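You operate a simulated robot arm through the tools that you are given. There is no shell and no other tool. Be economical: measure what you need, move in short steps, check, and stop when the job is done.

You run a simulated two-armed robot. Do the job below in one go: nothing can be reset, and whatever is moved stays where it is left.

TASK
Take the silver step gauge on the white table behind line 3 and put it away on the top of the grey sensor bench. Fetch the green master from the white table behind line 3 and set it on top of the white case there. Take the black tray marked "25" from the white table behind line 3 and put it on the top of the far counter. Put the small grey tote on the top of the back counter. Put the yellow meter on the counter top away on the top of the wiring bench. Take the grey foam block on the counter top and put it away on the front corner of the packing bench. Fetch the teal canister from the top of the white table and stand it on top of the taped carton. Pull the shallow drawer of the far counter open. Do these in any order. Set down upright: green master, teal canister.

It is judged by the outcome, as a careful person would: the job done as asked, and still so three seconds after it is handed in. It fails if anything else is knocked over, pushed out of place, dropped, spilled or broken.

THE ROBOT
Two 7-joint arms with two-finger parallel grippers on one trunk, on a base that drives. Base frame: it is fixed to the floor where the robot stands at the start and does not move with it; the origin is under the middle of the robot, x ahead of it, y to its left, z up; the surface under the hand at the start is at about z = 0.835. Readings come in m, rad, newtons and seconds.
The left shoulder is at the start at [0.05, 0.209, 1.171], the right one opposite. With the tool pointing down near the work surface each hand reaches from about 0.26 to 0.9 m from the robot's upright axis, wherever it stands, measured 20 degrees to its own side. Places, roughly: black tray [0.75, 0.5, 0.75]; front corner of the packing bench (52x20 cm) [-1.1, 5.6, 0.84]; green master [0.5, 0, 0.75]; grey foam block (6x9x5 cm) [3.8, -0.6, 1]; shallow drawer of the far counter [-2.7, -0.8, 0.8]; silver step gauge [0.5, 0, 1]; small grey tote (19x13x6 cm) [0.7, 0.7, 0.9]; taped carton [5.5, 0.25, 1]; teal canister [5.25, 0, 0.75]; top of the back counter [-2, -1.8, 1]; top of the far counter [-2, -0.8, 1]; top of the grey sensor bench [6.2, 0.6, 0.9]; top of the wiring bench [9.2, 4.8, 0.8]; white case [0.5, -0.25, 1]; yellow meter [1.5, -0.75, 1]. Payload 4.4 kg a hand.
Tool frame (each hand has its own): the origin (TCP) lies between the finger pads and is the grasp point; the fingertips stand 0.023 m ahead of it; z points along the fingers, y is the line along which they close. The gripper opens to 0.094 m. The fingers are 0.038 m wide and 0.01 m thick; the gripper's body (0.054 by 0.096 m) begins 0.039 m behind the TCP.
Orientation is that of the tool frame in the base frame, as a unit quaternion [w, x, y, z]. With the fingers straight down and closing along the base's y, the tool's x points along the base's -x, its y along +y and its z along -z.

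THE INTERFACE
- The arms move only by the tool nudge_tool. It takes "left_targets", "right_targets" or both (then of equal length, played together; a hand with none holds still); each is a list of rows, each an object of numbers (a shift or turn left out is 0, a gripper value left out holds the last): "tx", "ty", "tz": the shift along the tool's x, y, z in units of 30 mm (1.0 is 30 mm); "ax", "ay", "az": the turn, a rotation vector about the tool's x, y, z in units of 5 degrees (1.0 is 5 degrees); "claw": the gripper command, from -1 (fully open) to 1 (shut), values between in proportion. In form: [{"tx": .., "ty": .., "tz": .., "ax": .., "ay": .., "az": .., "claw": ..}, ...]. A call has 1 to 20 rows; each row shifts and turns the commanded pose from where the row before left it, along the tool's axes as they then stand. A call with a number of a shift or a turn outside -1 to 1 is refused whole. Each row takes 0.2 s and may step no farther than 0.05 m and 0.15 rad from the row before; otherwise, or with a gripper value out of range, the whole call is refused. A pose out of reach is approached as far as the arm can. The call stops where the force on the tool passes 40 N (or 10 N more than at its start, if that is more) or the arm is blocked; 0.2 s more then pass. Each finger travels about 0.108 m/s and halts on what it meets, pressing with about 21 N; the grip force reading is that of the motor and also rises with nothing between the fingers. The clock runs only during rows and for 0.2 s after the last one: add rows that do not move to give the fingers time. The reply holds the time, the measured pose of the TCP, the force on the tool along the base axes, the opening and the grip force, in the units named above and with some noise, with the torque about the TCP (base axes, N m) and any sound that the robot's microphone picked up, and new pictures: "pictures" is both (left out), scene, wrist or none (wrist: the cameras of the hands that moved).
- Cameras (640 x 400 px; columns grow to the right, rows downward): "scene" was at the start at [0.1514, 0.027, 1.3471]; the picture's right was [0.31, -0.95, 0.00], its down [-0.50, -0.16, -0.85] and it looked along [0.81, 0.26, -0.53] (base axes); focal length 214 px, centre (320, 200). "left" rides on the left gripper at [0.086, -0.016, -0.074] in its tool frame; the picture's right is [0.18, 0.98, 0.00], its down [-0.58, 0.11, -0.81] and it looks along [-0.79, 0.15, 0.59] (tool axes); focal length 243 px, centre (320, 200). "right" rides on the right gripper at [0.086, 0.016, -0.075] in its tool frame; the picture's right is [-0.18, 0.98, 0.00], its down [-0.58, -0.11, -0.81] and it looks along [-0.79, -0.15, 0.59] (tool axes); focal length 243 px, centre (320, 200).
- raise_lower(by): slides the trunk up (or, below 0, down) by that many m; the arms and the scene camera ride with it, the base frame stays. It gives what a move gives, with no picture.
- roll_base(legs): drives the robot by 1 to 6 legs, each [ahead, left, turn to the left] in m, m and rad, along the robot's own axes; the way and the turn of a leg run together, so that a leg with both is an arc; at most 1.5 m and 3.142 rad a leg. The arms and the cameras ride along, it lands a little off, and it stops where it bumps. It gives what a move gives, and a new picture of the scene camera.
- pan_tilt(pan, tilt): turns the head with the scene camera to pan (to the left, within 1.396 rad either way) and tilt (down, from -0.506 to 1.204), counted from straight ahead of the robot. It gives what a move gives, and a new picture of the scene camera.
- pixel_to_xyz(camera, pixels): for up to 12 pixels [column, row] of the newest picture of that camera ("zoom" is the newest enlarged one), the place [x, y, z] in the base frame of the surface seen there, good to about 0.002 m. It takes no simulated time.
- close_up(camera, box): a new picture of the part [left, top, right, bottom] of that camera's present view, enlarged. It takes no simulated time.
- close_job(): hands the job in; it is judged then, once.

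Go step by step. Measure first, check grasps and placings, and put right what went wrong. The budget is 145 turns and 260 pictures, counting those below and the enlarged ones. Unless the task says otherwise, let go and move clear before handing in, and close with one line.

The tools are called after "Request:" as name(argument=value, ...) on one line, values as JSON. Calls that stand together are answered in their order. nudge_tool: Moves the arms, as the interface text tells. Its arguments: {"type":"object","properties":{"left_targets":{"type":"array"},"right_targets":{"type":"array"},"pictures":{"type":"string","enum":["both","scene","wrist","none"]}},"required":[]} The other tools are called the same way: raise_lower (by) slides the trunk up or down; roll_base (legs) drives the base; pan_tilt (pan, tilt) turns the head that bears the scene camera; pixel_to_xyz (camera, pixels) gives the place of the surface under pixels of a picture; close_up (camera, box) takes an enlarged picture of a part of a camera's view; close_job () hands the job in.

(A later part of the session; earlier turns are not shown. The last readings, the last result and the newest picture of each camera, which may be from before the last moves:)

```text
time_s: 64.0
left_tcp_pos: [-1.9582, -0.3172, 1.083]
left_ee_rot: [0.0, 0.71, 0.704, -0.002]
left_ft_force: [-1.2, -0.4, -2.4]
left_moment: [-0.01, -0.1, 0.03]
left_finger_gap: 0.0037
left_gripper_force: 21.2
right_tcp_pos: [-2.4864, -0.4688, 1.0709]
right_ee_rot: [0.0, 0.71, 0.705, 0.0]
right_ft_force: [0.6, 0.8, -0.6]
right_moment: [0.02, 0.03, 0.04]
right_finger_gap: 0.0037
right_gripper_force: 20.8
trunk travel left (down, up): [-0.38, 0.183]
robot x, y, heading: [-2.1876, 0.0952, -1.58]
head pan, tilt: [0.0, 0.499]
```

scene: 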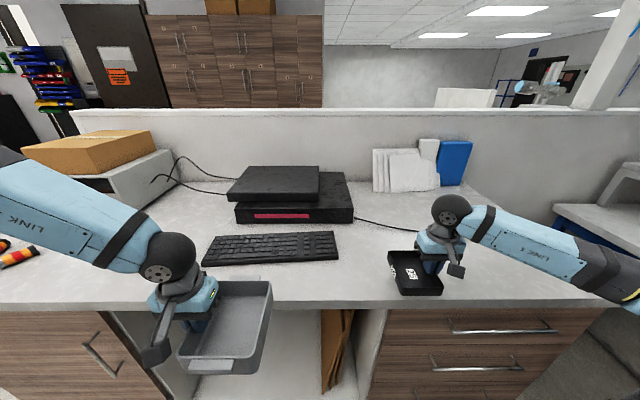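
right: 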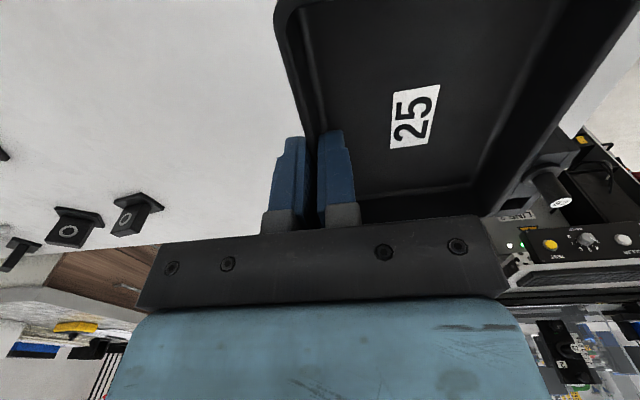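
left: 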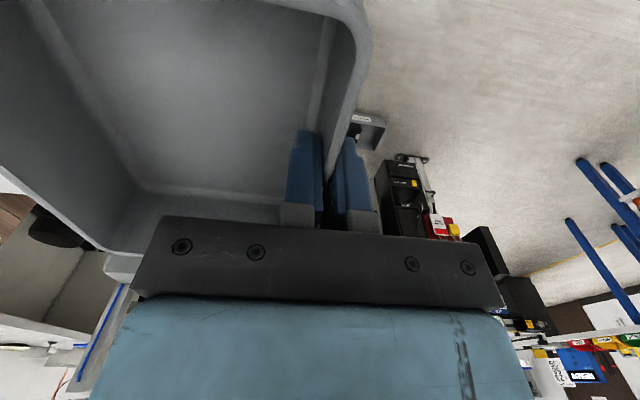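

Extend 0.1 m more, then lower to z≈1.008.

Request:
nudge_tool(right_targets=[{"tx": -1}, {"tx": -1}, {"tx": -1}, {"tx": -0.3}, {"tz": 1}, {"tz": 0.8}, {"tz": 0.3}, {}], pictures="wrist")

```text
time_s: 65.8
left_tcp_pos: [-1.959, -0.3184, 1.0837]
left_ee_rot: [0.0, 0.709, 0.705, -0.003]
left_ft_force: [-0.3, -0.7, -1.7]
left_moment: [0.0, -0.09, 0.04]
left_finger_gap: 0.0035
left_gripper_force: 20.6
right_tcp_pos: [-2.4856, -0.5706, 1.0075]
right_ee_rot: [0.0, 0.71, 0.705, 0.001]
right_ft_force: [0.4, -0.9, -1.4]
right_moment: [0.01, 0.02, -0.02]
right_finger_gap: 0.0037
right_gripper_force: 21.1
trunk travel left (down, up): [-0.38, 0.183]
robot x, y, heading: [-2.1894, 0.0961, -1.581]
head pan, tilt: [0.0, 0.499]
```

right: 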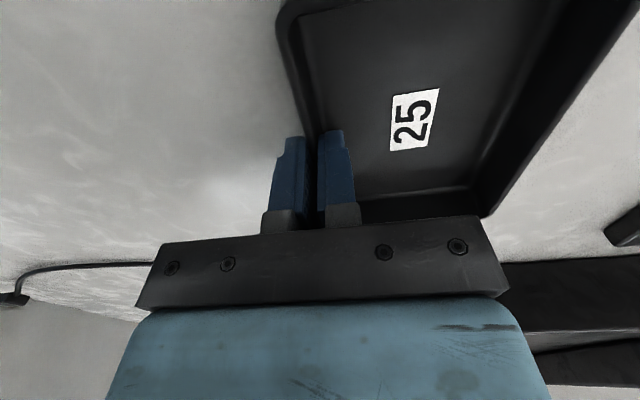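

Close above the surface; step down until contact.

Request:
nudge_tool(right_targets=[{"tz": 0.06}, {"tz": 0.06}, {}], pictures="none")

```text
time_s: 66.6
left_tcp_pos: [-1.9588, -0.3173, 1.0838]
left_ee_rot: [-0.001, 0.709, 0.705, -0.003]
left_ft_force: [0.6, -0.7, -1.0]
left_moment: [0.01, -0.12, 0.02]
left_finger_gap: 0.0037
left_gripper_force: 21.8
right_tcp_pos: [-2.4847, -0.5697, 1.0054]
right_ee_rot: [0.0, 0.709, 0.705, -0.001]
right_ft_force: [-2.4, -2.9, 10.2]
right_moment: [0.59, 0.01, 0.1]
right_finger_gap: 0.0035
right_gripper_force: 20.8
trunk travel left (down, up): [-0.38, 0.183]
robot x, y, heading: [-2.1894, 0.0946, -1.575]
head pan, tilt: [0.0, 0.499]
```

Contact made. Release, rise, retract the right hand and tilt the head toward the drawers.

Request:
nudge_tool(right_targets=[{"tz": -0.05}, {"claw": -0.2}, {"claw": -0.2}, {"claw": -0.2}, {"tz": -1}, {"tz": -1}, {"tz": -1}, {"tz": -1}, {"tz": -1}, {"tz": -1}, {"tx": 1}, {"tx": 1}, {"tx": 1}, {"tx": 1}, {"tx": 1}, {"tx": 1}, {"tx": 1}], pictures="wrist")

Request:
pan_tilt(pan=-0.5, tilt=0.8)

```text
time_s: 70.2
left_tcp_pos: [-1.958, -0.3181, 1.0844]
left_ee_rot: [0.0, 0.71, 0.705, -0.003]
left_ft_force: [-0.2, -0.4, -1.2]
left_moment: [-0.04, -0.09, -0.03]
left_finger_gap: 0.004
left_gripper_force: 20.9
right_tcp_pos: [-2.4849, -0.3588, 1.185]
right_ee_rot: [0.0, 0.71, 0.704, 0.0]
right_ft_force: [-0.9, 0.9, 0.3]
right_moment: [-0.03, 0.03, -0.01]
right_finger_gap: 0.0566
right_gripper_force: 0.1
trunk travel left (down, up): [-0.38, 0.183]
robot x, y, heading: [-2.1934, 0.0903, -1.576]
head pan, tilt: [0.0, 0.499]
```

right: 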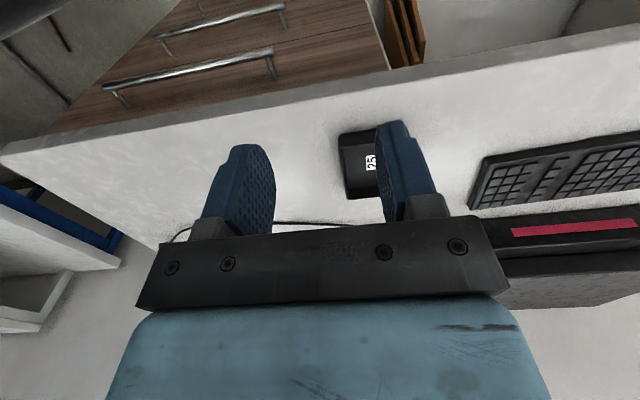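

```text
time_s: 71.1
left_tcp_pos: [-1.9587, -0.3188, 1.0823]
left_ee_rot: [0.001, 0.71, 0.705, -0.003]
left_ft_force: [-0.2, 0.4, -1.8]
left_moment: [0.02, -0.1, 0.0]
left_finger_gap: 0.0039
left_gripper_force: 21.2
right_tcp_pos: [-2.4847, -0.3587, 1.1851]
right_ee_rot: [0.0, 0.709, 0.705, 0.0]
right_ft_force: [0.3, 0.0, 0.6]
right_moment: [0.02, -0.02, -0.02]
right_finger_gap: 0.0564
right_gripper_force: 0.0
trunk travel left (down, up): [-0.38, 0.183]
robot x, y, heading: [-2.1941, 0.0905, -1.579]
head pan, tilt: [-0.499, 0.799]
```

scene: 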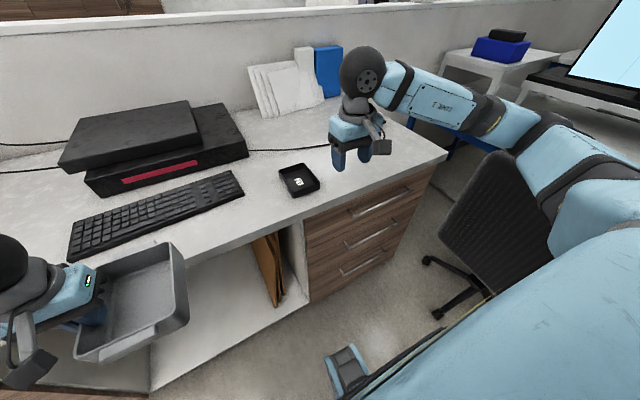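

The tray sits well on the counter. Three drawers at right; measure handles and fronts.

Request:
close_up(camera="scene", box=[280, 150, 460, 310])

Request:
pixel_to_xyz(camera="zoom", pixels=[[280, 221], [350, 180], [455, 132], [320, 250], [290, 340], [340, 325], [130, 290], [430, 170], [260, 430], [450, 95], [350, 197]])

```text
2.50 times, centred on (370, 230) of scene
```

zoom: 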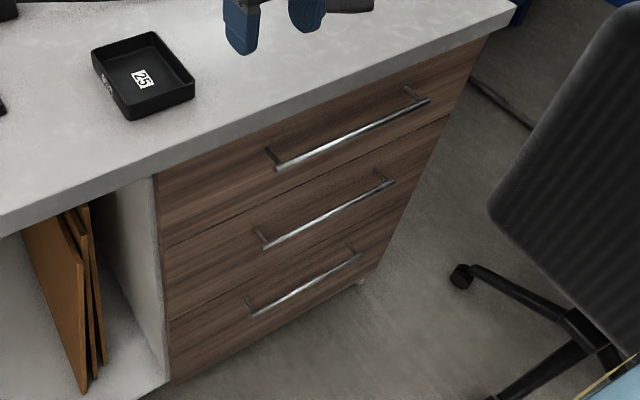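

```text
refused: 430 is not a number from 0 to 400
```

Request:
pixel_to_xyz(camera="zoom", pixels=[[280, 169], [350, 133], [428, 100], [335, 213], [300, 290], [162, 182], [165, 248], [168, 320], [173, 382], [410, 92], [270, 150], [250, 100]])

```text
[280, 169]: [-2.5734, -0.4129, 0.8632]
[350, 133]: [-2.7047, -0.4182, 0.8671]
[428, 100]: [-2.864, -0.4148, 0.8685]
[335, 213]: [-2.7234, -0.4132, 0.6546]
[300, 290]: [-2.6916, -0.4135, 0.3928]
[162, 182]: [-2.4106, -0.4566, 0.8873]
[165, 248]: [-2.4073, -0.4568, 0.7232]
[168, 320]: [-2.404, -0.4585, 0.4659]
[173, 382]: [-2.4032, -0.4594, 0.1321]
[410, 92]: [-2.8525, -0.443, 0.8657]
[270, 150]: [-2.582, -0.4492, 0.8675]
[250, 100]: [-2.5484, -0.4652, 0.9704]
```

The top drawer (0.72–0.93) is the shallow one, bar at y≈-0.418, z≈0.866, x -2.57…-2.87. Check chair location before manoeuvring.

Request:
pixel_to_xyz(camera="scene", pixels=[[495, 158], [445, 235], [490, 270], [430, 262], [440, 312], [550, 130], [600, 170], [420, 95], [340, 360]])

```text
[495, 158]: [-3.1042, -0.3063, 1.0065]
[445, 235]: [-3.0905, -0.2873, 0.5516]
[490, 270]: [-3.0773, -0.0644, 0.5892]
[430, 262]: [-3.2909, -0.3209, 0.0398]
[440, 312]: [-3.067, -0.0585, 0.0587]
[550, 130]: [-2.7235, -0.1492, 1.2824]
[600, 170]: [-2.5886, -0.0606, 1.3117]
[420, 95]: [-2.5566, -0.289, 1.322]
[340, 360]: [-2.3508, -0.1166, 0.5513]
```

Chair is ≥0.35 m from my base. Back off 0.15 m and rotate the right hand to point forward with fingers closing vertically.

Request:
roll_base(legs=[[-0.15, 0, 0]])

Request:
nudge_tool(right_targets=[{"ax": 0.9238, "ay": -0.9238, "az": -0.9238}, {"ax": 0.9238, "ay": -0.9238, "az": -0.9238}, {"ax": 0.9238, "ay": -0.9238, "az": -0.9238}, {"ax": 0.9238, "ay": -0.9238, "az": -0.9238}, {"ax": 0.9238, "ay": -0.9238, "az": -0.9238}, {"ax": 0.9238, "ay": -0.9238, "az": -0.9238}, {"ax": 0.9238, "ay": -0.9238, "az": -0.9238}, {"ax": 0.9238, "ay": -0.9238, "az": -0.9238}, {"ax": 0.9238, "ay": -0.9238, "az": -0.9238}, {"ax": 0.9238, "ay": -0.9238, "az": -0.9238}, {"ax": 0.9238, "ay": -0.9238, "az": -0.9238}, {"ax": 0.9238, "ay": -0.9238, "az": -0.9238}, {"ax": 0.9238, "ay": -0.9238, "az": -0.9238}, {"ax": 0.9238, "ay": -0.9238, "az": -0.9238}, {"ax": 0.9238, "ay": -0.9238, "az": -0.9238}, {}], pictures="both")

```text
time_s: 72.5
left_tcp_pos: [-1.9578, -0.1705, 1.0828]
left_ee_rot: [0.001, 0.709, 0.705, -0.002]
left_ft_force: [-0.1, -0.1, -1.4]
left_moment: [0.01, -0.09, 0.03]
left_finger_gap: 0.0039
left_gripper_force: 20.7
right_tcp_pos: [-2.4828, -0.2096, 1.1845]
right_ee_rot: [0.0, 0.71, 0.704, 0.0]
right_ft_force: [-0.1, -0.4, -0.2]
right_moment: [-0.01, 0.01, 0.01]
right_finger_gap: 0.0563
right_gripper_force: 0.1
trunk travel left (down, up): [-0.38, 0.183]
robot x, y, heading: [-2.1918, 0.2403, -1.577]
head pan, tilt: [-0.499, 0.799]
```

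scene: 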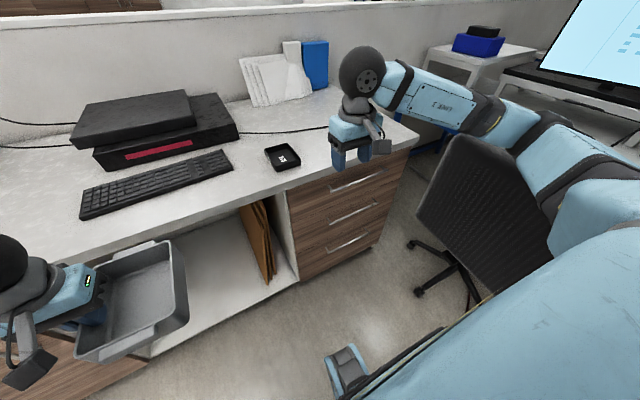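

```text
time_s: 75.9
left_tcp_pos: [-1.9588, -0.1691, 1.0827]
left_ee_rot: [0.001, 0.71, 0.704, -0.001]
left_ft_force: [-0.3, 0.8, -1.4]
left_moment: [0.02, -0.14, 0.02]
left_finger_gap: 0.0036
left_gripper_force: 21.5
right_tcp_pos: [-2.3577, -0.2279, 1.2411]
right_ee_rot: [-0.003, 0.005, 0.707, -0.707]
right_ft_force: [-1.7, -0.2, -0.8]
right_moment: [-0.04, 0.0, -0.01]
right_finger_gap: 0.0566
right_gripper_force: 0.2
right hand out of reach, approached as far as the arm can: row 9, 10, 11, 12, 13, 14, 15
trunk travel left (down, up): [-0.38, 0.183]
robot x, y, heading: [-2.192, 0.2422, -1.575]
head pan, tilt: [-0.499, 0.799]
```

scene: 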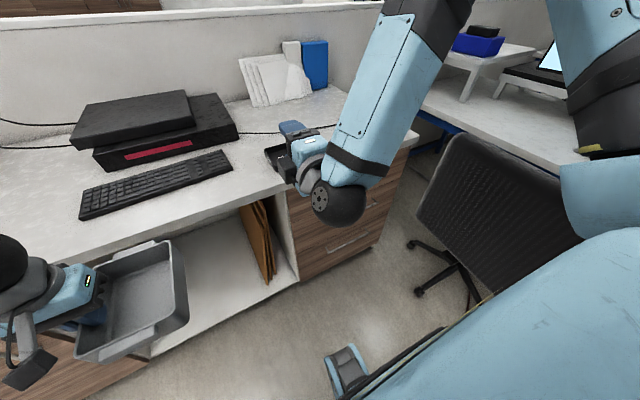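
right: 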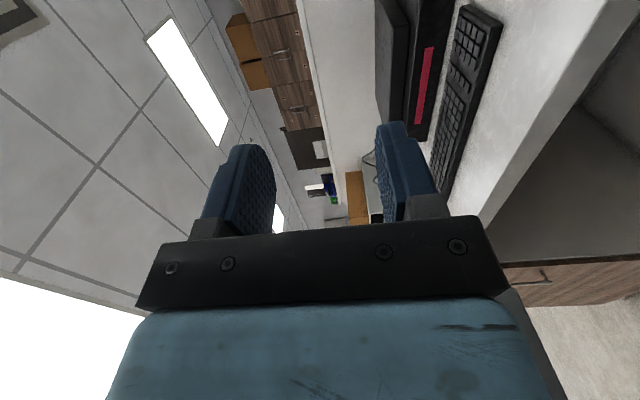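

Orientation is right (tool z → -y) though reach-limited. Lower the trunk 0.3 m and slide base right 0.2 m so the handle is straight ahead of the right arm.

Request:
roll_base(legs=[[0, -0.2, 0]])

Request:
raise_lower(by=-0.3)

Request:
nudge_tool(right_targets=[{}])

```text
time_s: 78.3
left_tcp_pos: [-2.1574, -0.1668, 1.083]
left_ee_rot: [0.0, 0.709, 0.705, -0.001]
left_ft_force: [0.2, -0.1, -1.1]
left_moment: [-0.01, -0.04, -0.04]
left_finger_gap: 0.0039
left_gripper_force: 20.9
right_tcp_pos: [-2.5552, -0.2262, 1.2406]
right_ee_rot: [-0.004, 0.004, 0.709, -0.705]
right_ft_force: [0.8, 0.6, 0.1]
right_moment: [-0.01, -0.01, 0.03]
right_finger_gap: 0.0564
right_gripper_force: 0.1
trunk travel left (down, up): [-0.38, 0.183]
robot x, y, heading: [-2.3864, 0.2447, -1.573]
head pan, tilt: [-0.499, 0.799]
```

scene: 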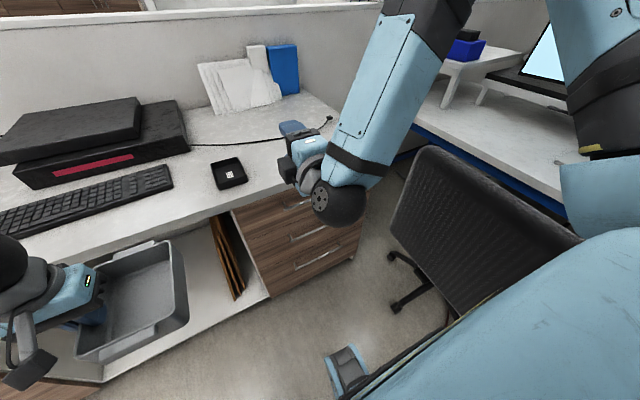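

```text
time_s: 81.3
left_tcp_pos: [-2.1578, -0.1671, 0.7833]
left_ee_rot: [-0.001, 0.709, 0.705, -0.002]
left_ft_force: [-0.5, -0.2, -1.4]
left_moment: [0.0, -0.1, 0.01]
left_finger_gap: 0.0038
left_gripper_force: 21.1
right_tcp_pos: [-2.5563, -0.2266, 0.9396]
right_ee_rot: [-0.004, 0.004, 0.708, -0.706]
right_ft_force: [-0.1, -0.4, -0.4]
right_moment: [-0.01, 0.01, 0.0]
right_finger_gap: 0.0563
right_gripper_force: 0.0
trunk travel left (down, up): [-0.08, 0.483]
robot x, y, heading: [-2.3903, 0.2451, -1.577]
head pan, tilt: [-0.499, 0.799]
```

```text
time_s: 81.7
left_tcp_pos: [-2.1568, -0.1675, 0.7834]
left_ee_rot: [0.0, 0.709, 0.705, -0.002]
left_ft_force: [0.5, -0.8, -2.1]
left_moment: [0.05, -0.05, -0.03]
left_finger_gap: 0.0038
left_gripper_force: 20.7
right_tcp_pos: [-2.556, -0.2265, 0.9395]
right_ee_rot: [-0.004, 0.003, 0.709, -0.706]
right_ft_force: [-0.2, 1.0, 0.4]
right_moment: [-0.01, -0.02, 0.01]
right_finger_gap: 0.0565
right_gripper_force: 0.1
trunk travel left (down, up): [-0.08, 0.483]
robot x, y, heading: [-2.3907, 0.2416, -1.575]
head pan, tilt: [-0.499, 0.799]
```

scene: 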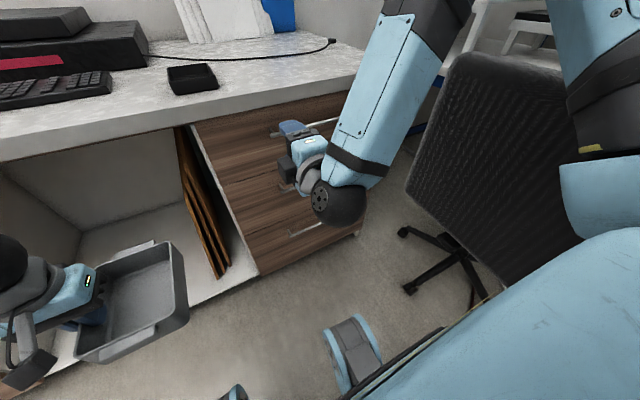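
right: 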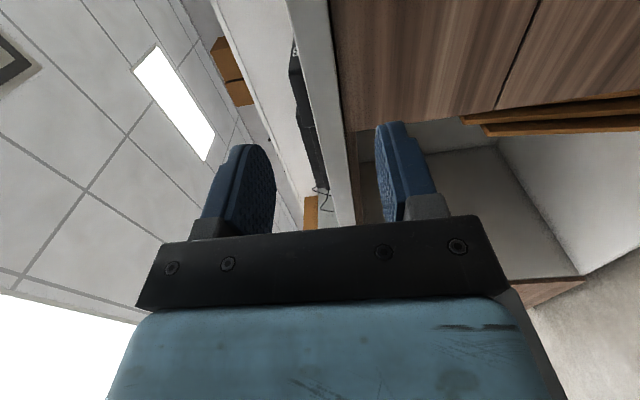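

Hand needs z −0.073 and ~0.1 m to the right. Move in tool frame and check.

Request:
nudge_tool(right_targets=[{"tx": 1}, {"tx": 1}, {"tx": 1, "ty": 0.4}, {"ty": 1}, {"ty": 1}, {}], pictures="wrist")

```text
time_s: 83.1
left_tcp_pos: [-2.1585, -0.1674, 0.7839]
left_ee_rot: [0.001, 0.709, 0.705, -0.002]
left_ft_force: [0.7, 0.0, -1.1]
left_moment: [0.04, -0.03, 0.01]
left_finger_gap: 0.0038
left_gripper_force: 21.5
right_tcp_pos: [-2.5414, -0.2262, 0.9054]
right_ee_rot: [-0.005, 0.005, 0.708, -0.706]
right_ft_force: [0.8, 0.7, -0.5]
right_moment: [-0.01, -0.02, -0.01]
right_finger_gap: 0.0562
right_gripper_force: 0.0
right hand out of reach, approached as far as the arm can: row 1, 2, 3, 4, 5
trunk travel left (down, up): [-0.08, 0.483]
robot x, y, heading: [-2.3913, 0.2432, -1.578]
head pan, tilt: [-0.499, 0.799]
```

right: 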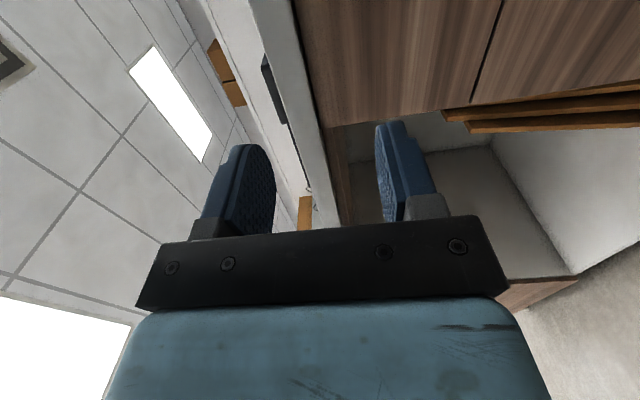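

The arm can't go further right in this pose, so I'll position with base and trunk instead. First check elbow vs chair clearance.

Request:
pixel_to_xyz(camera="scene", pixels=[[575, 130], [570, 180], [440, 20], [350, 205], [460, 60], [545, 90], [405, 232], [410, 288], [575, 240]])

```text
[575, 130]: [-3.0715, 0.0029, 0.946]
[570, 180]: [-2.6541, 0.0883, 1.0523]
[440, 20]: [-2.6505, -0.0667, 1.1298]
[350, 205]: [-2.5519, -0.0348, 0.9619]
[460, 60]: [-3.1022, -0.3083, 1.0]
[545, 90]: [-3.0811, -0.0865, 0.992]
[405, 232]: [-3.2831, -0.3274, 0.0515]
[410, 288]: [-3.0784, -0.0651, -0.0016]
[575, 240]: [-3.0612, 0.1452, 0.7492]
```

Elbow stays ≥0.2 m from the chair. Slide right 0.09, lower trunk 0.039.

Request:
roll_base(legs=[[0, -0.09, 0]])

Request:
raise_lower(by=-0.039)

Request:
nudge_tool(right_targets=[{}], pictures="both")

```text
time_s: 84.5
left_tcp_pos: [-2.2478, -0.1668, 0.7833]
left_ee_rot: [0.0, 0.709, 0.706, -0.003]
left_ft_force: [0.7, 0.6, -2.1]
left_moment: [0.04, -0.09, -0.02]
left_finger_gap: 0.0037
left_gripper_force: 21.1
right_tcp_pos: [-2.6299, -0.2263, 0.9041]
right_ee_rot: [-0.005, 0.006, 0.709, -0.705]
right_ft_force: [0.7, 0.1, 0.2]
right_moment: [0.01, -0.01, 0.0]
right_finger_gap: 0.0563
right_gripper_force: 0.0
trunk travel left (down, up): [-0.08, 0.483]
robot x, y, heading: [-2.484, 0.2414, -1.574]
head pan, tilt: [-0.499, 0.799]
```

scene: 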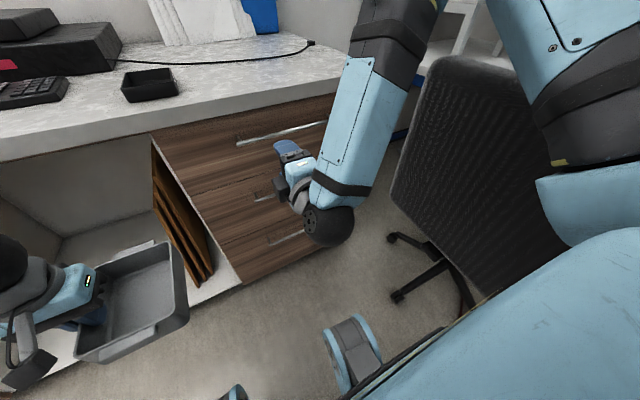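

```text
time_s: 85.3
left_tcp_pos: [-2.247, -0.1663, 0.7446]
left_ee_rot: [-0.001, 0.709, 0.706, -0.003]
left_ft_force: [0.5, 0.5, -1.6]
left_moment: [0.02, -0.12, 0.0]
left_finger_gap: 0.004
left_gripper_force: 21.4
right_tcp_pos: [-2.6309, -0.2255, 0.8655]
right_ee_rot: [-0.005, 0.006, 0.708, -0.706]
right_ft_force: [0.1, 0.2, 0.1]
right_moment: [0.01, 0.03, 0.01]
right_finger_gap: 0.0562
right_gripper_force: 0.1
trunk travel left (down, up): [-0.041, 0.522]
robot x, y, heading: [-2.4772, 0.2456, -1.575]
head pan, tilt: [-0.499, 0.799]
```

```text
time_s: 85.8
left_tcp_pos: [-2.2472, -0.166, 0.7447]
left_ee_rot: [-0.001, 0.709, 0.705, -0.003]
left_ft_force: [0.0, -1.0, -1.0]
left_moment: [0.03, -0.09, 0.02]
left_finger_gap: 0.0038
left_gripper_force: 21.0
right_tcp_pos: [-2.6313, -0.2261, 0.8654]
right_ee_rot: [-0.005, 0.005, 0.708, -0.706]
right_ft_force: [0.3, 0.0, 0.2]
right_moment: [0.01, -0.01, 0.0]
right_finger_gap: 0.0563
right_gripper_force: 0.1
trunk travel left (down, up): [-0.041, 0.522]
robot x, y, heading: [-2.4778, 0.2424, -1.579]
head pan, tilt: [-0.499, 0.799]
```

scene: 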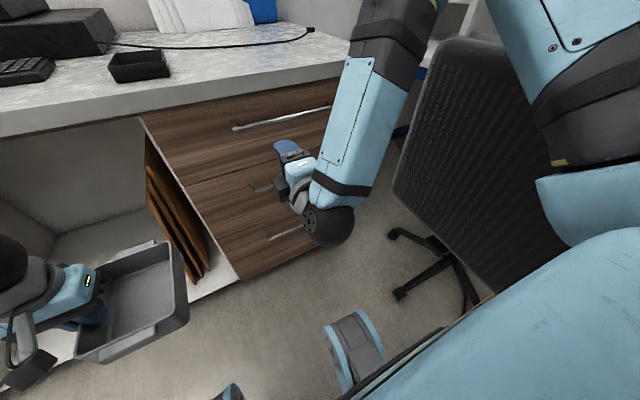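
right: 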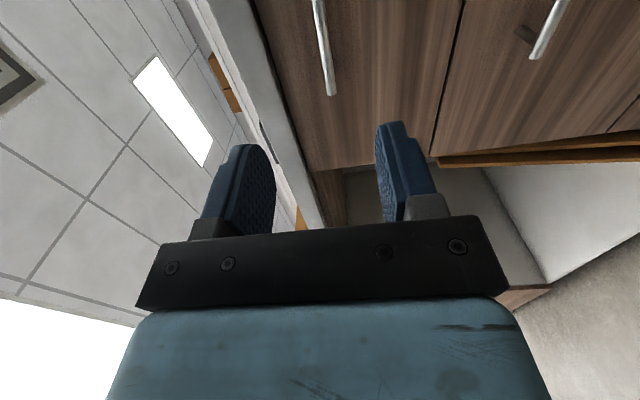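

The bar is centred between the fingers. Retract the left hand a bit for clearance and drive forward 0.19 m.

Request:
nudge_tool(left_targets=[{"tx": 1}, {"tx": 1}, {"tx": 0.7}], pictures="none")

Request:
roll_base(legs=[[0.19, 0, 0]])

Request:
nudge_tool(right_targets=[{}], pictures="wrist")

```text
time_s: 86.5
left_tcp_pos: [-2.248, -0.0908, 0.7429]
left_ee_rot: [-0.001, 0.709, 0.705, -0.002]
left_ft_force: [-0.5, -0.1, -1.6]
left_moment: [0.0, -0.1, 0.0]
left_finger_gap: 0.0037
left_gripper_force: 21.0
left hand out of reach, approached as far as the arm can: row 3
right_tcp_pos: [-2.6301, -0.225, 0.8661]
right_ee_rot: [-0.004, 0.004, 0.709, -0.705]
right_ft_force: [0.4, -0.1, -0.2]
right_moment: [-0.03, -0.01, -0.04]
right_finger_gap: 0.0565
right_gripper_force: 0.0
trunk travel left (down, up): [-0.041, 0.522]
robot x, y, heading: [-2.481, 0.2444, -1.581]
head pan, tilt: [-0.499, 0.799]
```

```text
time_s: 88.1
left_tcp_pos: [-2.2471, -0.2811, 0.7428]
left_ee_rot: [-0.001, 0.708, 0.706, -0.002]
left_ft_force: [0.7, 0.5, -0.4]
left_moment: [-0.02, -0.06, 0.0]
left_finger_gap: 0.0036
left_gripper_force: 21.0
right_tcp_pos: [-2.6297, -0.4169, 0.8653]
right_ee_rot: [-0.004, 0.003, 0.709, -0.705]
right_ft_force: [0.0, -0.1, 0.7]
right_moment: [0.02, -0.01, 0.01]
right_finger_gap: 0.0563
right_gripper_force: 0.1
trunk travel left (down, up): [-0.041, 0.522]
robot x, y, heading: [-2.481, 0.0509, -1.576]
head pan, tilt: [-0.499, 0.799]
```

scene: 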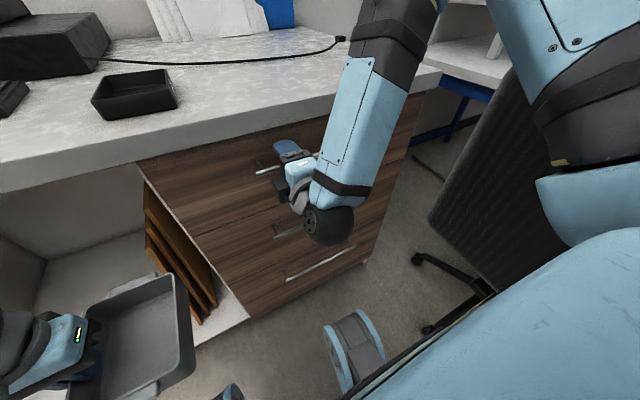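

```text
time_s: 88.5
left_tcp_pos: [-2.2467, -0.2804, 0.7419]
left_ee_rot: [-0.001, 0.708, 0.706, -0.001]
left_ft_force: [0.8, 0.0, -1.1]
left_moment: [0.03, -0.06, -0.01]
left_finger_gap: 0.0038
left_gripper_force: 21.3
right_tcp_pos: [-2.6302, -0.4154, 0.8657]
right_ee_rot: [-0.004, 0.004, 0.708, -0.706]
right_ft_force: [0.0, 0.5, -0.8]
right_moment: [0.01, -0.03, -0.01]
right_finger_gap: 0.0565
right_gripper_force: 0.1
trunk travel left (down, up): [-0.041, 0.522]
robot x, y, heading: [-2.4843, 0.0531, -1.58]
head pan, tilt: [-0.499, 0.799]
```

right: 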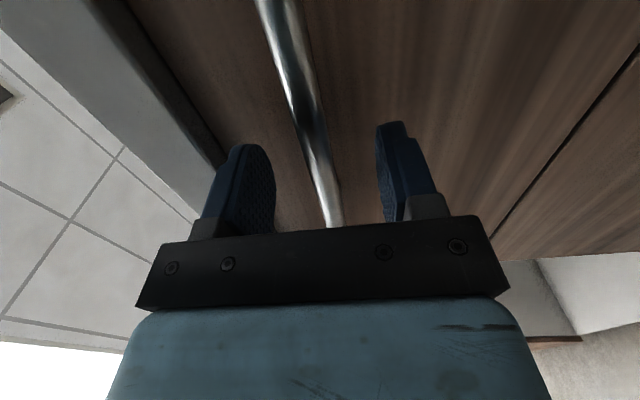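

The bar lies between the fingers. Grip it.

Request:
nudge_tool(right_targets=[{"claw": 1}, {"claw": 1}, {"claw": 1}], pictures="none")

Request:
roll_base(legs=[[-0.1, 0, 0]])

```text
time_s: 89.3
left_tcp_pos: [-2.2482, -0.2816, 0.7428]
left_ee_rot: [-0.002, 0.708, 0.707, -0.001]
left_ft_force: [0.1, -0.3, -1.2]
left_moment: [-0.01, -0.09, 0.0]
left_finger_gap: 0.0039
left_gripper_force: 21.1
right_tcp_pos: [-2.6307, -0.4154, 0.8647]
right_ee_rot: [-0.005, 0.003, 0.711, -0.704]
right_ft_force: [5.7, 9.2, -28.4]
right_moment: [0.01, -0.26, -0.38]
right_finger_gap: 0.0118
right_gripper_force: 45.0
trunk travel left (down, up): [-0.041, 0.522]
robot x, y, heading: [-2.4822, 0.0513, -1.574]
head pan, tilt: [-0.499, 0.799]
```

```text
time_s: 90.5
left_tcp_pos: [-2.2461, -0.1888, 0.7435]
left_ee_rot: [0.0, 0.708, 0.706, -0.002]
left_ft_force: [0.5, -0.5, -1.6]
left_moment: [0.02, -0.08, -0.02]
left_finger_gap: 0.0037
left_gripper_force: 21.1
right_tcp_pos: [-2.6297, -0.3236, 0.8634]
right_ee_rot: [-0.005, 0.004, 0.711, -0.703]
right_ft_force: [0.8, 0.1, -4.2]
right_moment: [0.08, -0.26, -0.48]
right_finger_gap: 0.0118
right_gripper_force: 45.3
trunk travel left (down, up): [-0.041, 0.522]
robot x, y, heading: [-2.4825, 0.1415, -1.574]
head pan, tilt: [-0.499, 0.799]
stopped in leg 1: the force on the tool passed its limit at 42 N (the readings are from after the stop); the commanded pose is now the measured one
```

scene: 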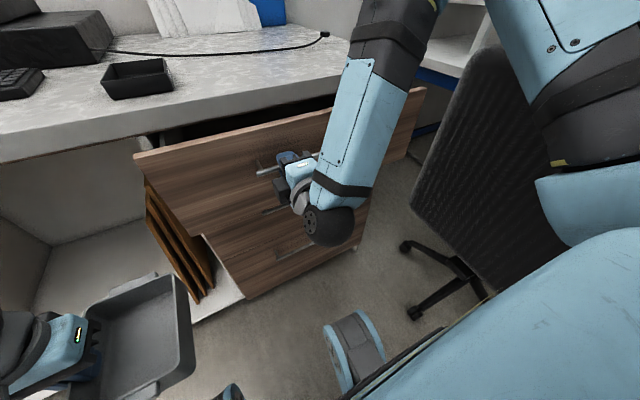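

The drawer moved 9 cm. Continue pulling.

Request:
roll_base(legs=[[-0.09, 0, 0]])

Request:
roll_base(legs=[[-0.09, 0, 0]])

```text
time_s: 91.6
left_tcp_pos: [-2.2468, -0.0986, 0.742]
left_ee_rot: [0.0, 0.708, 0.706, -0.001]
left_ft_force: [0.0, 0.5, -0.9]
left_moment: [0.0, -0.08, 0.0]
left_finger_gap: 0.0038
left_gripper_force: 21.5
right_tcp_pos: [-2.6307, -0.2344, 0.8627]
right_ee_rot: [-0.004, 0.005, 0.711, -0.703]
right_ft_force: [-6.4, 0.1, -5.1]
right_moment: [0.02, -0.11, 0.05]
right_finger_gap: 0.0116
right_gripper_force: 45.5
trunk travel left (down, up): [-0.041, 0.522]
robot x, y, heading: [-2.4795, 0.2331, -1.574]
head pan, tilt: [-0.499, 0.799]
```

scene: 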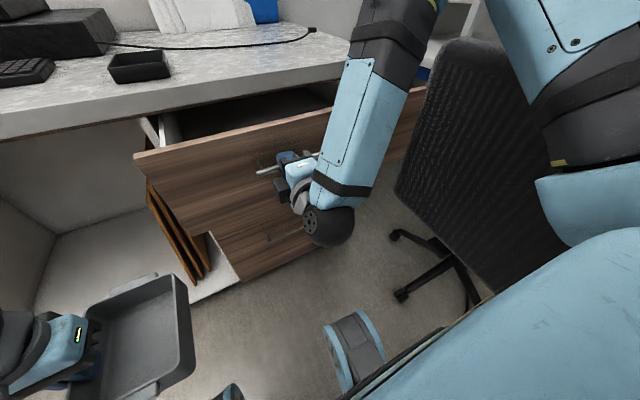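

```text
time_s: 92.7
left_tcp_pos: [-2.2454, -0.0098, 0.7445]
left_ee_rot: [0.0, 0.709, 0.705, -0.002]
left_ft_force: [-0.2, -0.1, -1.0]
left_moment: [-0.01, -0.07, 0.0]
left_finger_gap: 0.0038
left_gripper_force: 21.1
right_tcp_pos: [-2.6296, -0.1451, 0.8633]
right_ee_rot: [-0.006, 0.004, 0.711, -0.703]
right_ft_force: [-3.3, 0.1, -3.2]
right_moment: [0.04, -0.26, 0.2]
right_finger_gap: 0.0117
right_gripper_force: 45.1
trunk travel left (down, up): [-0.041, 0.522]
robot x, y, heading: [-2.4834, 0.3238, -1.578]
head pan, tilt: [-0.499, 0.799]
```

scene: 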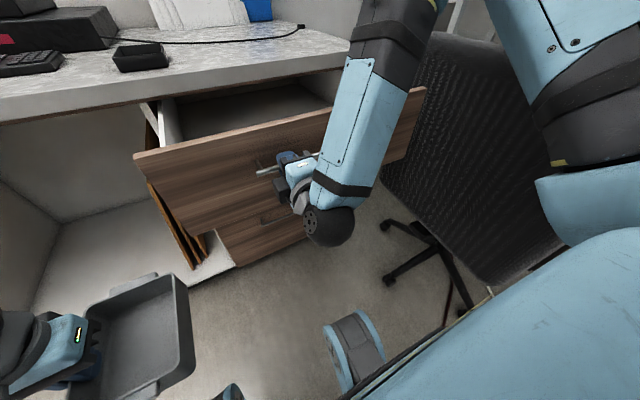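

0.27 m open; pull a little more, then release and back off.

Request:
roll_base(legs=[[-0.07, 0, 0]])

Request:
nudge_tool(right_targets=[{"claw": -0.2}, {"claw": -0.2}, {"claw": -0.2}], pictures="none")

Request:
roll_base(legs=[[-0.25, 0, 0]])

```text
time_s: 93.7
left_tcp_pos: [-2.2467, 0.0592, 0.7423]
left_ee_rot: [0.001, 0.708, 0.706, -0.001]
left_ft_force: [-0.1, -0.6, -1.6]
left_moment: [-0.04, -0.12, -0.01]
left_finger_gap: 0.0035
left_gripper_force: 21.9
right_tcp_pos: [-2.6305, -0.0751, 0.8636]
right_ee_rot: [-0.006, 0.004, 0.711, -0.703]
right_ft_force: [-5.5, -0.1, -0.6]
right_moment: [-0.02, -0.2, 0.03]
right_finger_gap: 0.0118
right_gripper_force: 45.2
trunk travel left (down, up): [-0.041, 0.522]
robot x, y, heading: [-2.4808, 0.396, -1.578]
head pan, tilt: [-0.499, 0.799]
```

scene: 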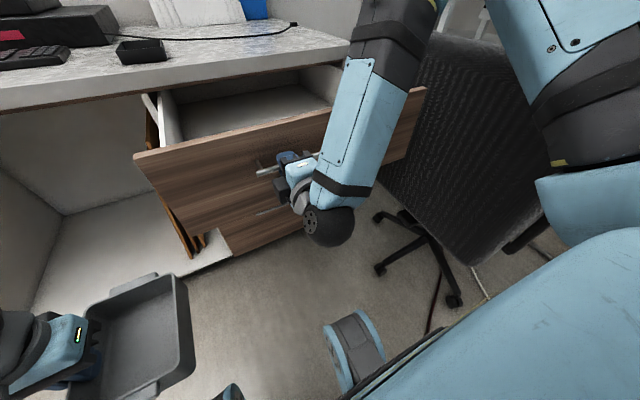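

```text
time_s: 94.5
left_tcp_pos: [-2.2461, 0.0591, 0.7433]
left_ee_rot: [-0.001, 0.709, 0.705, -0.001]
left_ft_force: [-0.3, 0.3, -0.5]
left_moment: [0.01, -0.09, 0.01]
left_finger_gap: 0.0036
left_gripper_force: 20.9
right_tcp_pos: [-2.6289, -0.0757, 0.864]
right_ee_rot: [-0.007, 0.005, 0.711, -0.703]
right_ft_force: [1.1, 0.6, 0.8]
right_moment: [0.02, 0.01, -0.01]
right_finger_gap: 0.0562
right_gripper_force: 0.0
trunk travel left (down, up): [-0.041, 0.522]
robot x, y, heading: [-2.4798, 0.395, -1.575]
head pan, tilt: [-0.499, 0.799]
```

```text
time_s: 96.3
left_tcp_pos: [-2.2449, 0.3093, 0.7443]
left_ee_rot: [0.0, 0.708, 0.706, -0.002]
left_ft_force: [0.2, -0.2, -1.4]
left_moment: [-0.03, -0.07, 0.0]
left_finger_gap: 0.0035
left_gripper_force: 20.9
right_tcp_pos: [-2.6311, 0.1752, 0.864]
right_ee_rot: [-0.005, 0.005, 0.711, -0.703]
right_ft_force: [-0.4, -1.2, -0.1]
right_moment: [0.01, 0.03, -0.02]
right_finger_gap: 0.0564
right_gripper_force: 0.0
trunk travel left (down, up): [-0.041, 0.522]
robot x, y, heading: [-2.4804, 0.6442, -1.577]
head pan, tilt: [-0.499, 0.799]
```

scene: 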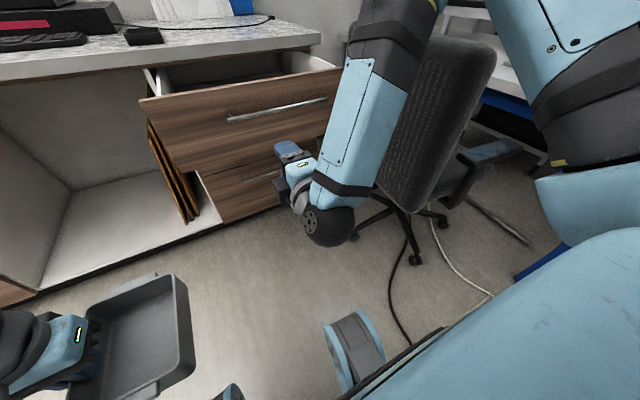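

Drawer is open ~0.34 m. Raise the trunk, turn the right hand back down, and look left for the route to the back counter.

Request:
raise_lower(by=0.34)

Request:
nudge_tool(right_targets=[{"ax": -0.9238, "ay": 0.9238, "az": 0.9238}, {"ax": -0.9238, "ay": 0.9238, "az": 0.9238}, {"ax": -0.9238, "ay": 0.9238, "az": 0.9238}, {"ax": -0.9238, "ay": 0.9238, "az": 0.9238}, {"ax": -0.9238, "ay": 0.9238, "az": 0.9238}, {"ax": -0.9238, "ay": 0.9238, "az": 0.9238}, {"ax": -0.9238, "ay": 0.9238, "az": 0.9238}, {"ax": -0.9238, "ay": 0.9238, "az": 0.9238}, {"ax": -0.9238, "ay": 0.9238, "az": 0.9238}, {"ax": -0.9238, "ay": 0.9238, "az": 0.9238}, {"ax": -0.9238, "ay": 0.9238, "az": 0.9238}, {"ax": -0.9238, "ay": 0.9238, "az": 0.9238}, {"ax": -0.9238, "ay": 0.9238, "az": 0.9238}, {"ax": -0.9238, "ay": 0.9238, "az": 0.9238}, {"ax": -0.9238, "ay": 0.9238, "az": 0.9238}, {}], pictures="none")

Request:
pan_tilt(pan=0.9, tilt=0.35)

```text
time_s: 99.7
left_tcp_pos: [-2.245, 0.3094, 1.0832]
left_ee_rot: [-0.002, 0.709, 0.706, -0.001]
left_ft_force: [0.3, 0.9, -1.3]
left_moment: [0.02, -0.1, 0.01]
left_finger_gap: 0.0037
left_gripper_force: 20.5
right_tcp_pos: [-2.6299, 0.175, 1.2017]
right_ee_rot: [-0.006, 0.004, 0.711, -0.703]
right_ft_force: [0.3, -0.5, -1.2]
right_moment: [-0.02, 0.01, -0.03]
right_finger_gap: 0.0564
right_gripper_force: 0.1
trunk travel left (down, up): [-0.381, 0.182]
robot x, y, heading: [-2.4802, 0.6431, -1.573]
head pan, tilt: [-0.499, 0.799]
```

```text
time_s: 103.1
left_tcp_pos: [-2.2455, 0.31, 1.0822]
left_ee_rot: [-0.001, 0.709, 0.705, -0.002]
left_ft_force: [0.8, 0.7, -2.0]
left_moment: [0.01, -0.09, 0.03]
left_finger_gap: 0.0038
left_gripper_force: 21.3
right_tcp_pos: [-2.6299, 0.1756, 1.2037]
right_ee_rot: [-0.004, 0.713, 0.701, 0.005]
right_ft_force: [0.6, 0.7, -0.5]
right_moment: [0.03, 0.0, -0.03]
right_finger_gap: 0.0563
right_gripper_force: 0.0
trunk travel left (down, up): [-0.381, 0.182]
robot x, y, heading: [-2.4782, 0.6454, -1.577]
head pan, tilt: [-0.499, 0.799]
```

```text
time_s: 104.6
left_tcp_pos: [-2.245, 0.31, 1.0824]
left_ee_rot: [-0.002, 0.709, 0.705, -0.001]
left_ft_force: [0.0, -0.3, -2.0]
left_moment: [0.02, -0.09, -0.01]
left_finger_gap: 0.0035
left_gripper_force: 21.5
right_tcp_pos: [-2.6304, 0.1748, 1.2036]
right_ee_rot: [-0.005, 0.713, 0.701, 0.005]
right_ft_force: [0.6, -0.1, 0.1]
right_moment: [0.0, -0.02, 0.01]
right_finger_gap: 0.0564
right_gripper_force: 0.1
trunk travel left (down, up): [-0.381, 0.182]
robot x, y, heading: [-2.4763, 0.6441, -1.574]
head pan, tilt: [0.901, 0.351]
```

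scene: 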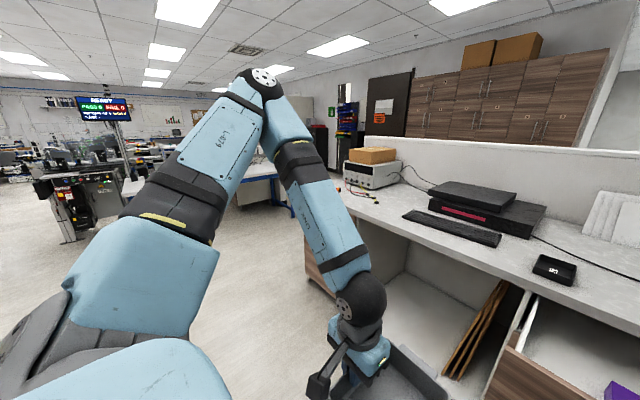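

Turn to face +x, drive 1.6 m towards the counter's east end, and look right.

Request:
roll_base(legs=[[0, 0, 1.575], [1.5, 0, 0], [0.35, 0, 0], [0, 0, -1.57]])

Request:
pan_tilt(pan=0, tilt=0.45)

```text
time_s: 121.5
left_tcp_pos: [-0.4055, 0.2732, 1.083]
left_ee_rot: [-0.002, 0.716, 0.698, -0.002]
left_ft_force: [0.1, 0.7, -1.4]
left_moment: [-0.01, -0.08, 0.0]
left_finger_gap: 0.0038
left_gripper_force: 21.0
right_tcp_pos: [-0.7917, 0.1462, 1.2035]
right_ee_rot: [-0.005, 0.719, 0.695, 0.003]
right_ft_force: [-0.1, 0.0, -0.5]
right_moment: [0.01, -0.02, -0.01]
right_finger_gap: 0.0565
right_gripper_force: 0.1
trunk travel left (down, up): [-0.381, 0.182]
robot x, y, heading: [-0.6302, 0.6126, -1.597]
head pan, tilt: [0.901, 0.351]
```

scene: 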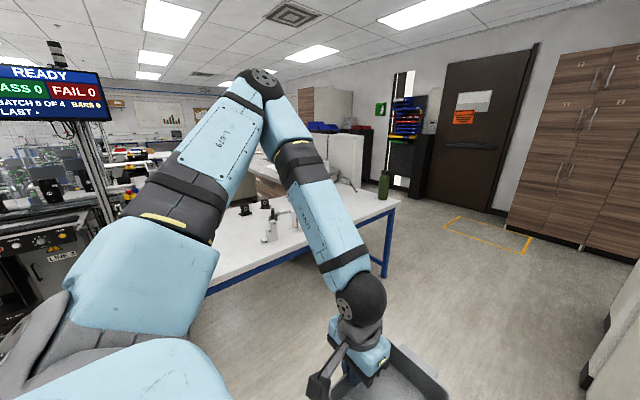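

```text
time_s: 122.7
left_tcp_pos: [-0.4046, 0.2741, 1.0829]
left_ee_rot: [-0.002, 0.715, 0.699, -0.002]
left_ft_force: [0.3, -1.0, -1.3]
left_moment: [0.01, -0.1, -0.01]
left_finger_gap: 0.0037
left_gripper_force: 20.8
right_tcp_pos: [-0.7912, 0.1461, 1.2031]
right_ee_rot: [-0.005, 0.72, 0.694, 0.005]
right_ft_force: [0.4, -0.2, 0.3]
right_moment: [0.03, 0.02, -0.02]
right_finger_gap: 0.0564
right_gripper_force: 0.2
trunk travel left (down, up): [-0.381, 0.182]
robot x, y, heading: [-0.6295, 0.6109, -1.596]
head pan, tilt: [0.0, 0.45]
```

scene: 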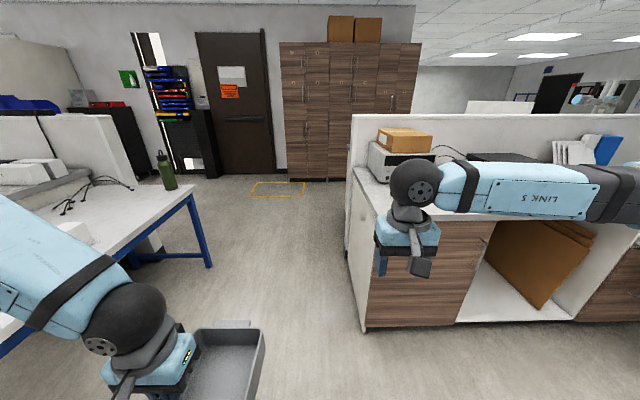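

A clear aisle runs ahead between table (210,265) and counter end (365,330). Measure it.

Request:
pixel_to_xyz(camera="scene", pixels=[[208, 266], [365, 330], [348, 250], [250, 196], [303, 184], [330, 180], [195, 190], [166, 188], [352, 118], [385, 135], [290, 300]])

```text
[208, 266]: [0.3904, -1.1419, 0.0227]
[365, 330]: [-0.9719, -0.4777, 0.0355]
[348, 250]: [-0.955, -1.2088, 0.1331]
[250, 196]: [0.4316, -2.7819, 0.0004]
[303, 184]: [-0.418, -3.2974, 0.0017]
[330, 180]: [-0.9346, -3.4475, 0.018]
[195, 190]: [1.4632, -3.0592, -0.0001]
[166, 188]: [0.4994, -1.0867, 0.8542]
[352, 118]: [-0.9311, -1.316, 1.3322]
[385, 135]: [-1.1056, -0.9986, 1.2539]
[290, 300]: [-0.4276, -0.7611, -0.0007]
```

Shift left to the aisle centre, fix heading, and drive through to y≈-1.7, then look right.

Request:
roll_base(legs=[[0, 0.33, 0.026], [1.5, 0, 0], [0.8, 0, 0]])

Request:
pan_tilt(pan=-1.2, tilt=0.4)

```text
time_s: 137.1
left_tcp_pos: [-0.1042, -2.0318, 1.0834]
left_ee_rot: [-0.001, 0.715, 0.699, -0.001]
left_ft_force: [0.4, 0.1, -1.1]
left_moment: [0.02, -0.06, 0.03]
left_finger_gap: 0.0037
left_gripper_force: 20.8
right_tcp_pos: [-0.4899, -2.1598, 1.2043]
right_ee_rot: [-0.005, 0.718, 0.696, 0.003]
right_ft_force: [-0.8, -0.8, -0.4]
right_moment: [-0.03, -0.03, 0.0]
right_finger_gap: 0.0563
right_gripper_force: 0.1
trunk travel left (down, up): [-0.381, 0.182]
robot x, y, heading: [-0.3299, -1.6943, -1.593]
head pan, tilt: [0.0, 0.45]
```

scene: 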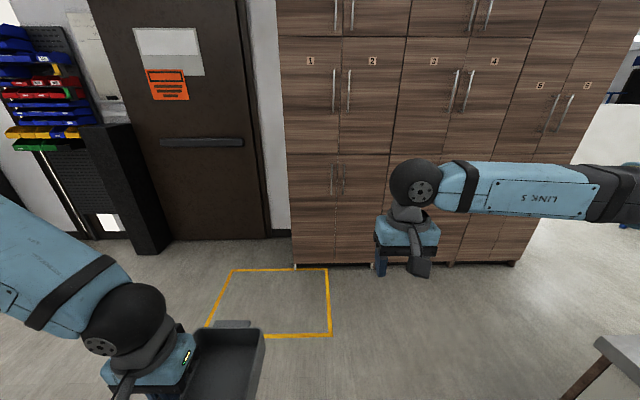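

```text
time_s: 138.5
left_tcp_pos: [-0.1036, -2.0319, 1.0831]
left_ee_rot: [-0.002, 0.714, 0.7, -0.001]
left_ft_force: [-0.1, -0.3, -1.7]
left_moment: [0.01, -0.11, 0.01]
left_finger_gap: 0.0037
left_gripper_force: 21.2
right_tcp_pos: [-0.4903, -2.1599, 1.2035]
right_ee_rot: [-0.005, 0.718, 0.696, 0.004]
right_ft_force: [0.2, -0.5, -0.1]
right_moment: [0.0, 0.0, 0.02]
right_finger_gap: 0.0565
right_gripper_force: 0.0
trunk travel left (down, up): [-0.381, 0.182]
robot x, y, heading: [-0.3327, -1.6927, -1.595]
head pan, tilt: [-1.201, 0.4]
```

scene: 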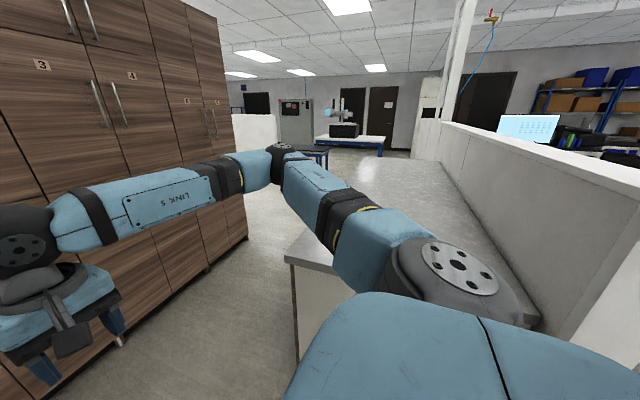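

The back counter lies beyond the partition; measure its end, edge and top.

Request:
pixel_to_xyz(camera="scene", pixels=[[300, 255], [330, 245], [440, 190], [410, 170], [290, 262], [470, 205], [440, 140], [600, 180], [298, 320], [350, 185]])

```text
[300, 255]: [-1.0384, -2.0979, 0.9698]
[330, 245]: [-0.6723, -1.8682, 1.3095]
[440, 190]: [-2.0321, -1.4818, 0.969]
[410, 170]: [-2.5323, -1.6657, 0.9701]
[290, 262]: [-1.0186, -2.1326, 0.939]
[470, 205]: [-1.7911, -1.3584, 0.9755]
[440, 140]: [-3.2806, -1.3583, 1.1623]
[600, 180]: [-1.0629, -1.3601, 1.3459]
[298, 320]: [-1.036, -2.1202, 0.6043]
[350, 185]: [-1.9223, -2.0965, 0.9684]
```

Counter top 0.97, y -2.12…-1.36, x ≤ -1.0 and empty. Step clear, turn to face -x, and come up to its end.

Request:
roll_base(legs=[[0.1, 0.1, 0], [0, 0, -1.547], [0.25, 0, 0]])

Request:
pan_tilt(pan=0.1, tilt=0.7)

```text
time_s: 145.4
left_tcp_pos: [-0.8126, -2.0329, 1.0847]
left_ee_rot: [-0.003, 1.0, 0.0, -0.002]
left_ft_force: [-0.1, -0.2, -1.3]
left_moment: [-0.11, -0.01, 0.0]
left_finger_gap: 0.0037
left_gripper_force: 21.0
right_tcp_pos: [-0.9497, -1.649, 1.2051]
right_ee_rot: [-0.001, 1.0, -0.005, 0.003]
right_ft_force: [0.3, 0.6, -0.4]
right_moment: [0.01, 0.0, 0.02]
right_finger_gap: 0.056
right_gripper_force: 0.0
trunk travel left (down, up): [-0.381, 0.182]
robot x, y, heading: [-0.4814, -1.7963, 3.139]
head pan, tilt: [-1.201, 0.4]
stopped in leg 3: the robot was blocked; the commanded pose is now the measured one
```

scene: 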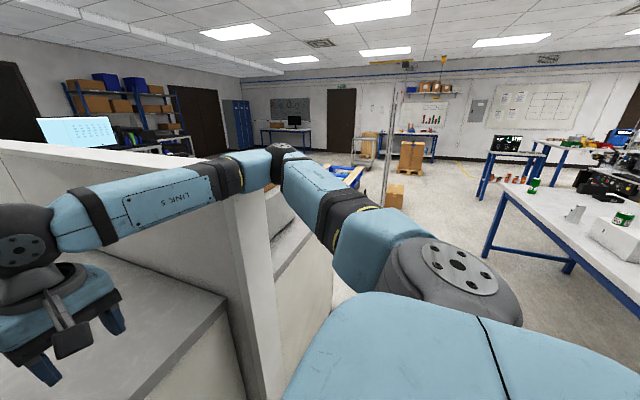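

```text
time_s: 146.9
left_tcp_pos: [-0.8142, -2.0324, 1.0847]
left_ee_rot: [-0.003, 1.0, -0.001, -0.002]
left_ft_force: [0.1, 0.3, -1.9]
left_moment: [-0.08, -0.05, -0.01]
left_finger_gap: 0.0036
left_gripper_force: 21.0
right_tcp_pos: [-0.9494, -1.649, 1.2056]
right_ee_rot: [-0.002, 1.0, -0.005, 0.003]
right_ft_force: [0.3, -0.2, -0.2]
right_moment: [0.02, -0.02, -0.01]
right_finger_gap: 0.0562
right_gripper_force: 0.0
trunk travel left (down, up): [-0.381, 0.182]
robot x, y, heading: [-0.4839, -1.8004, 3.139]
head pan, tilt: [0.099, 0.7]
```

scene: 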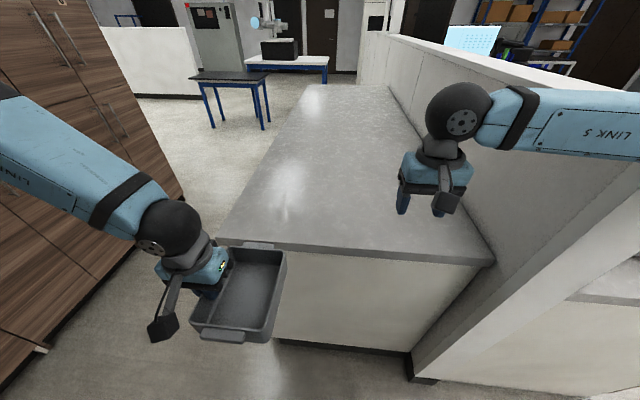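

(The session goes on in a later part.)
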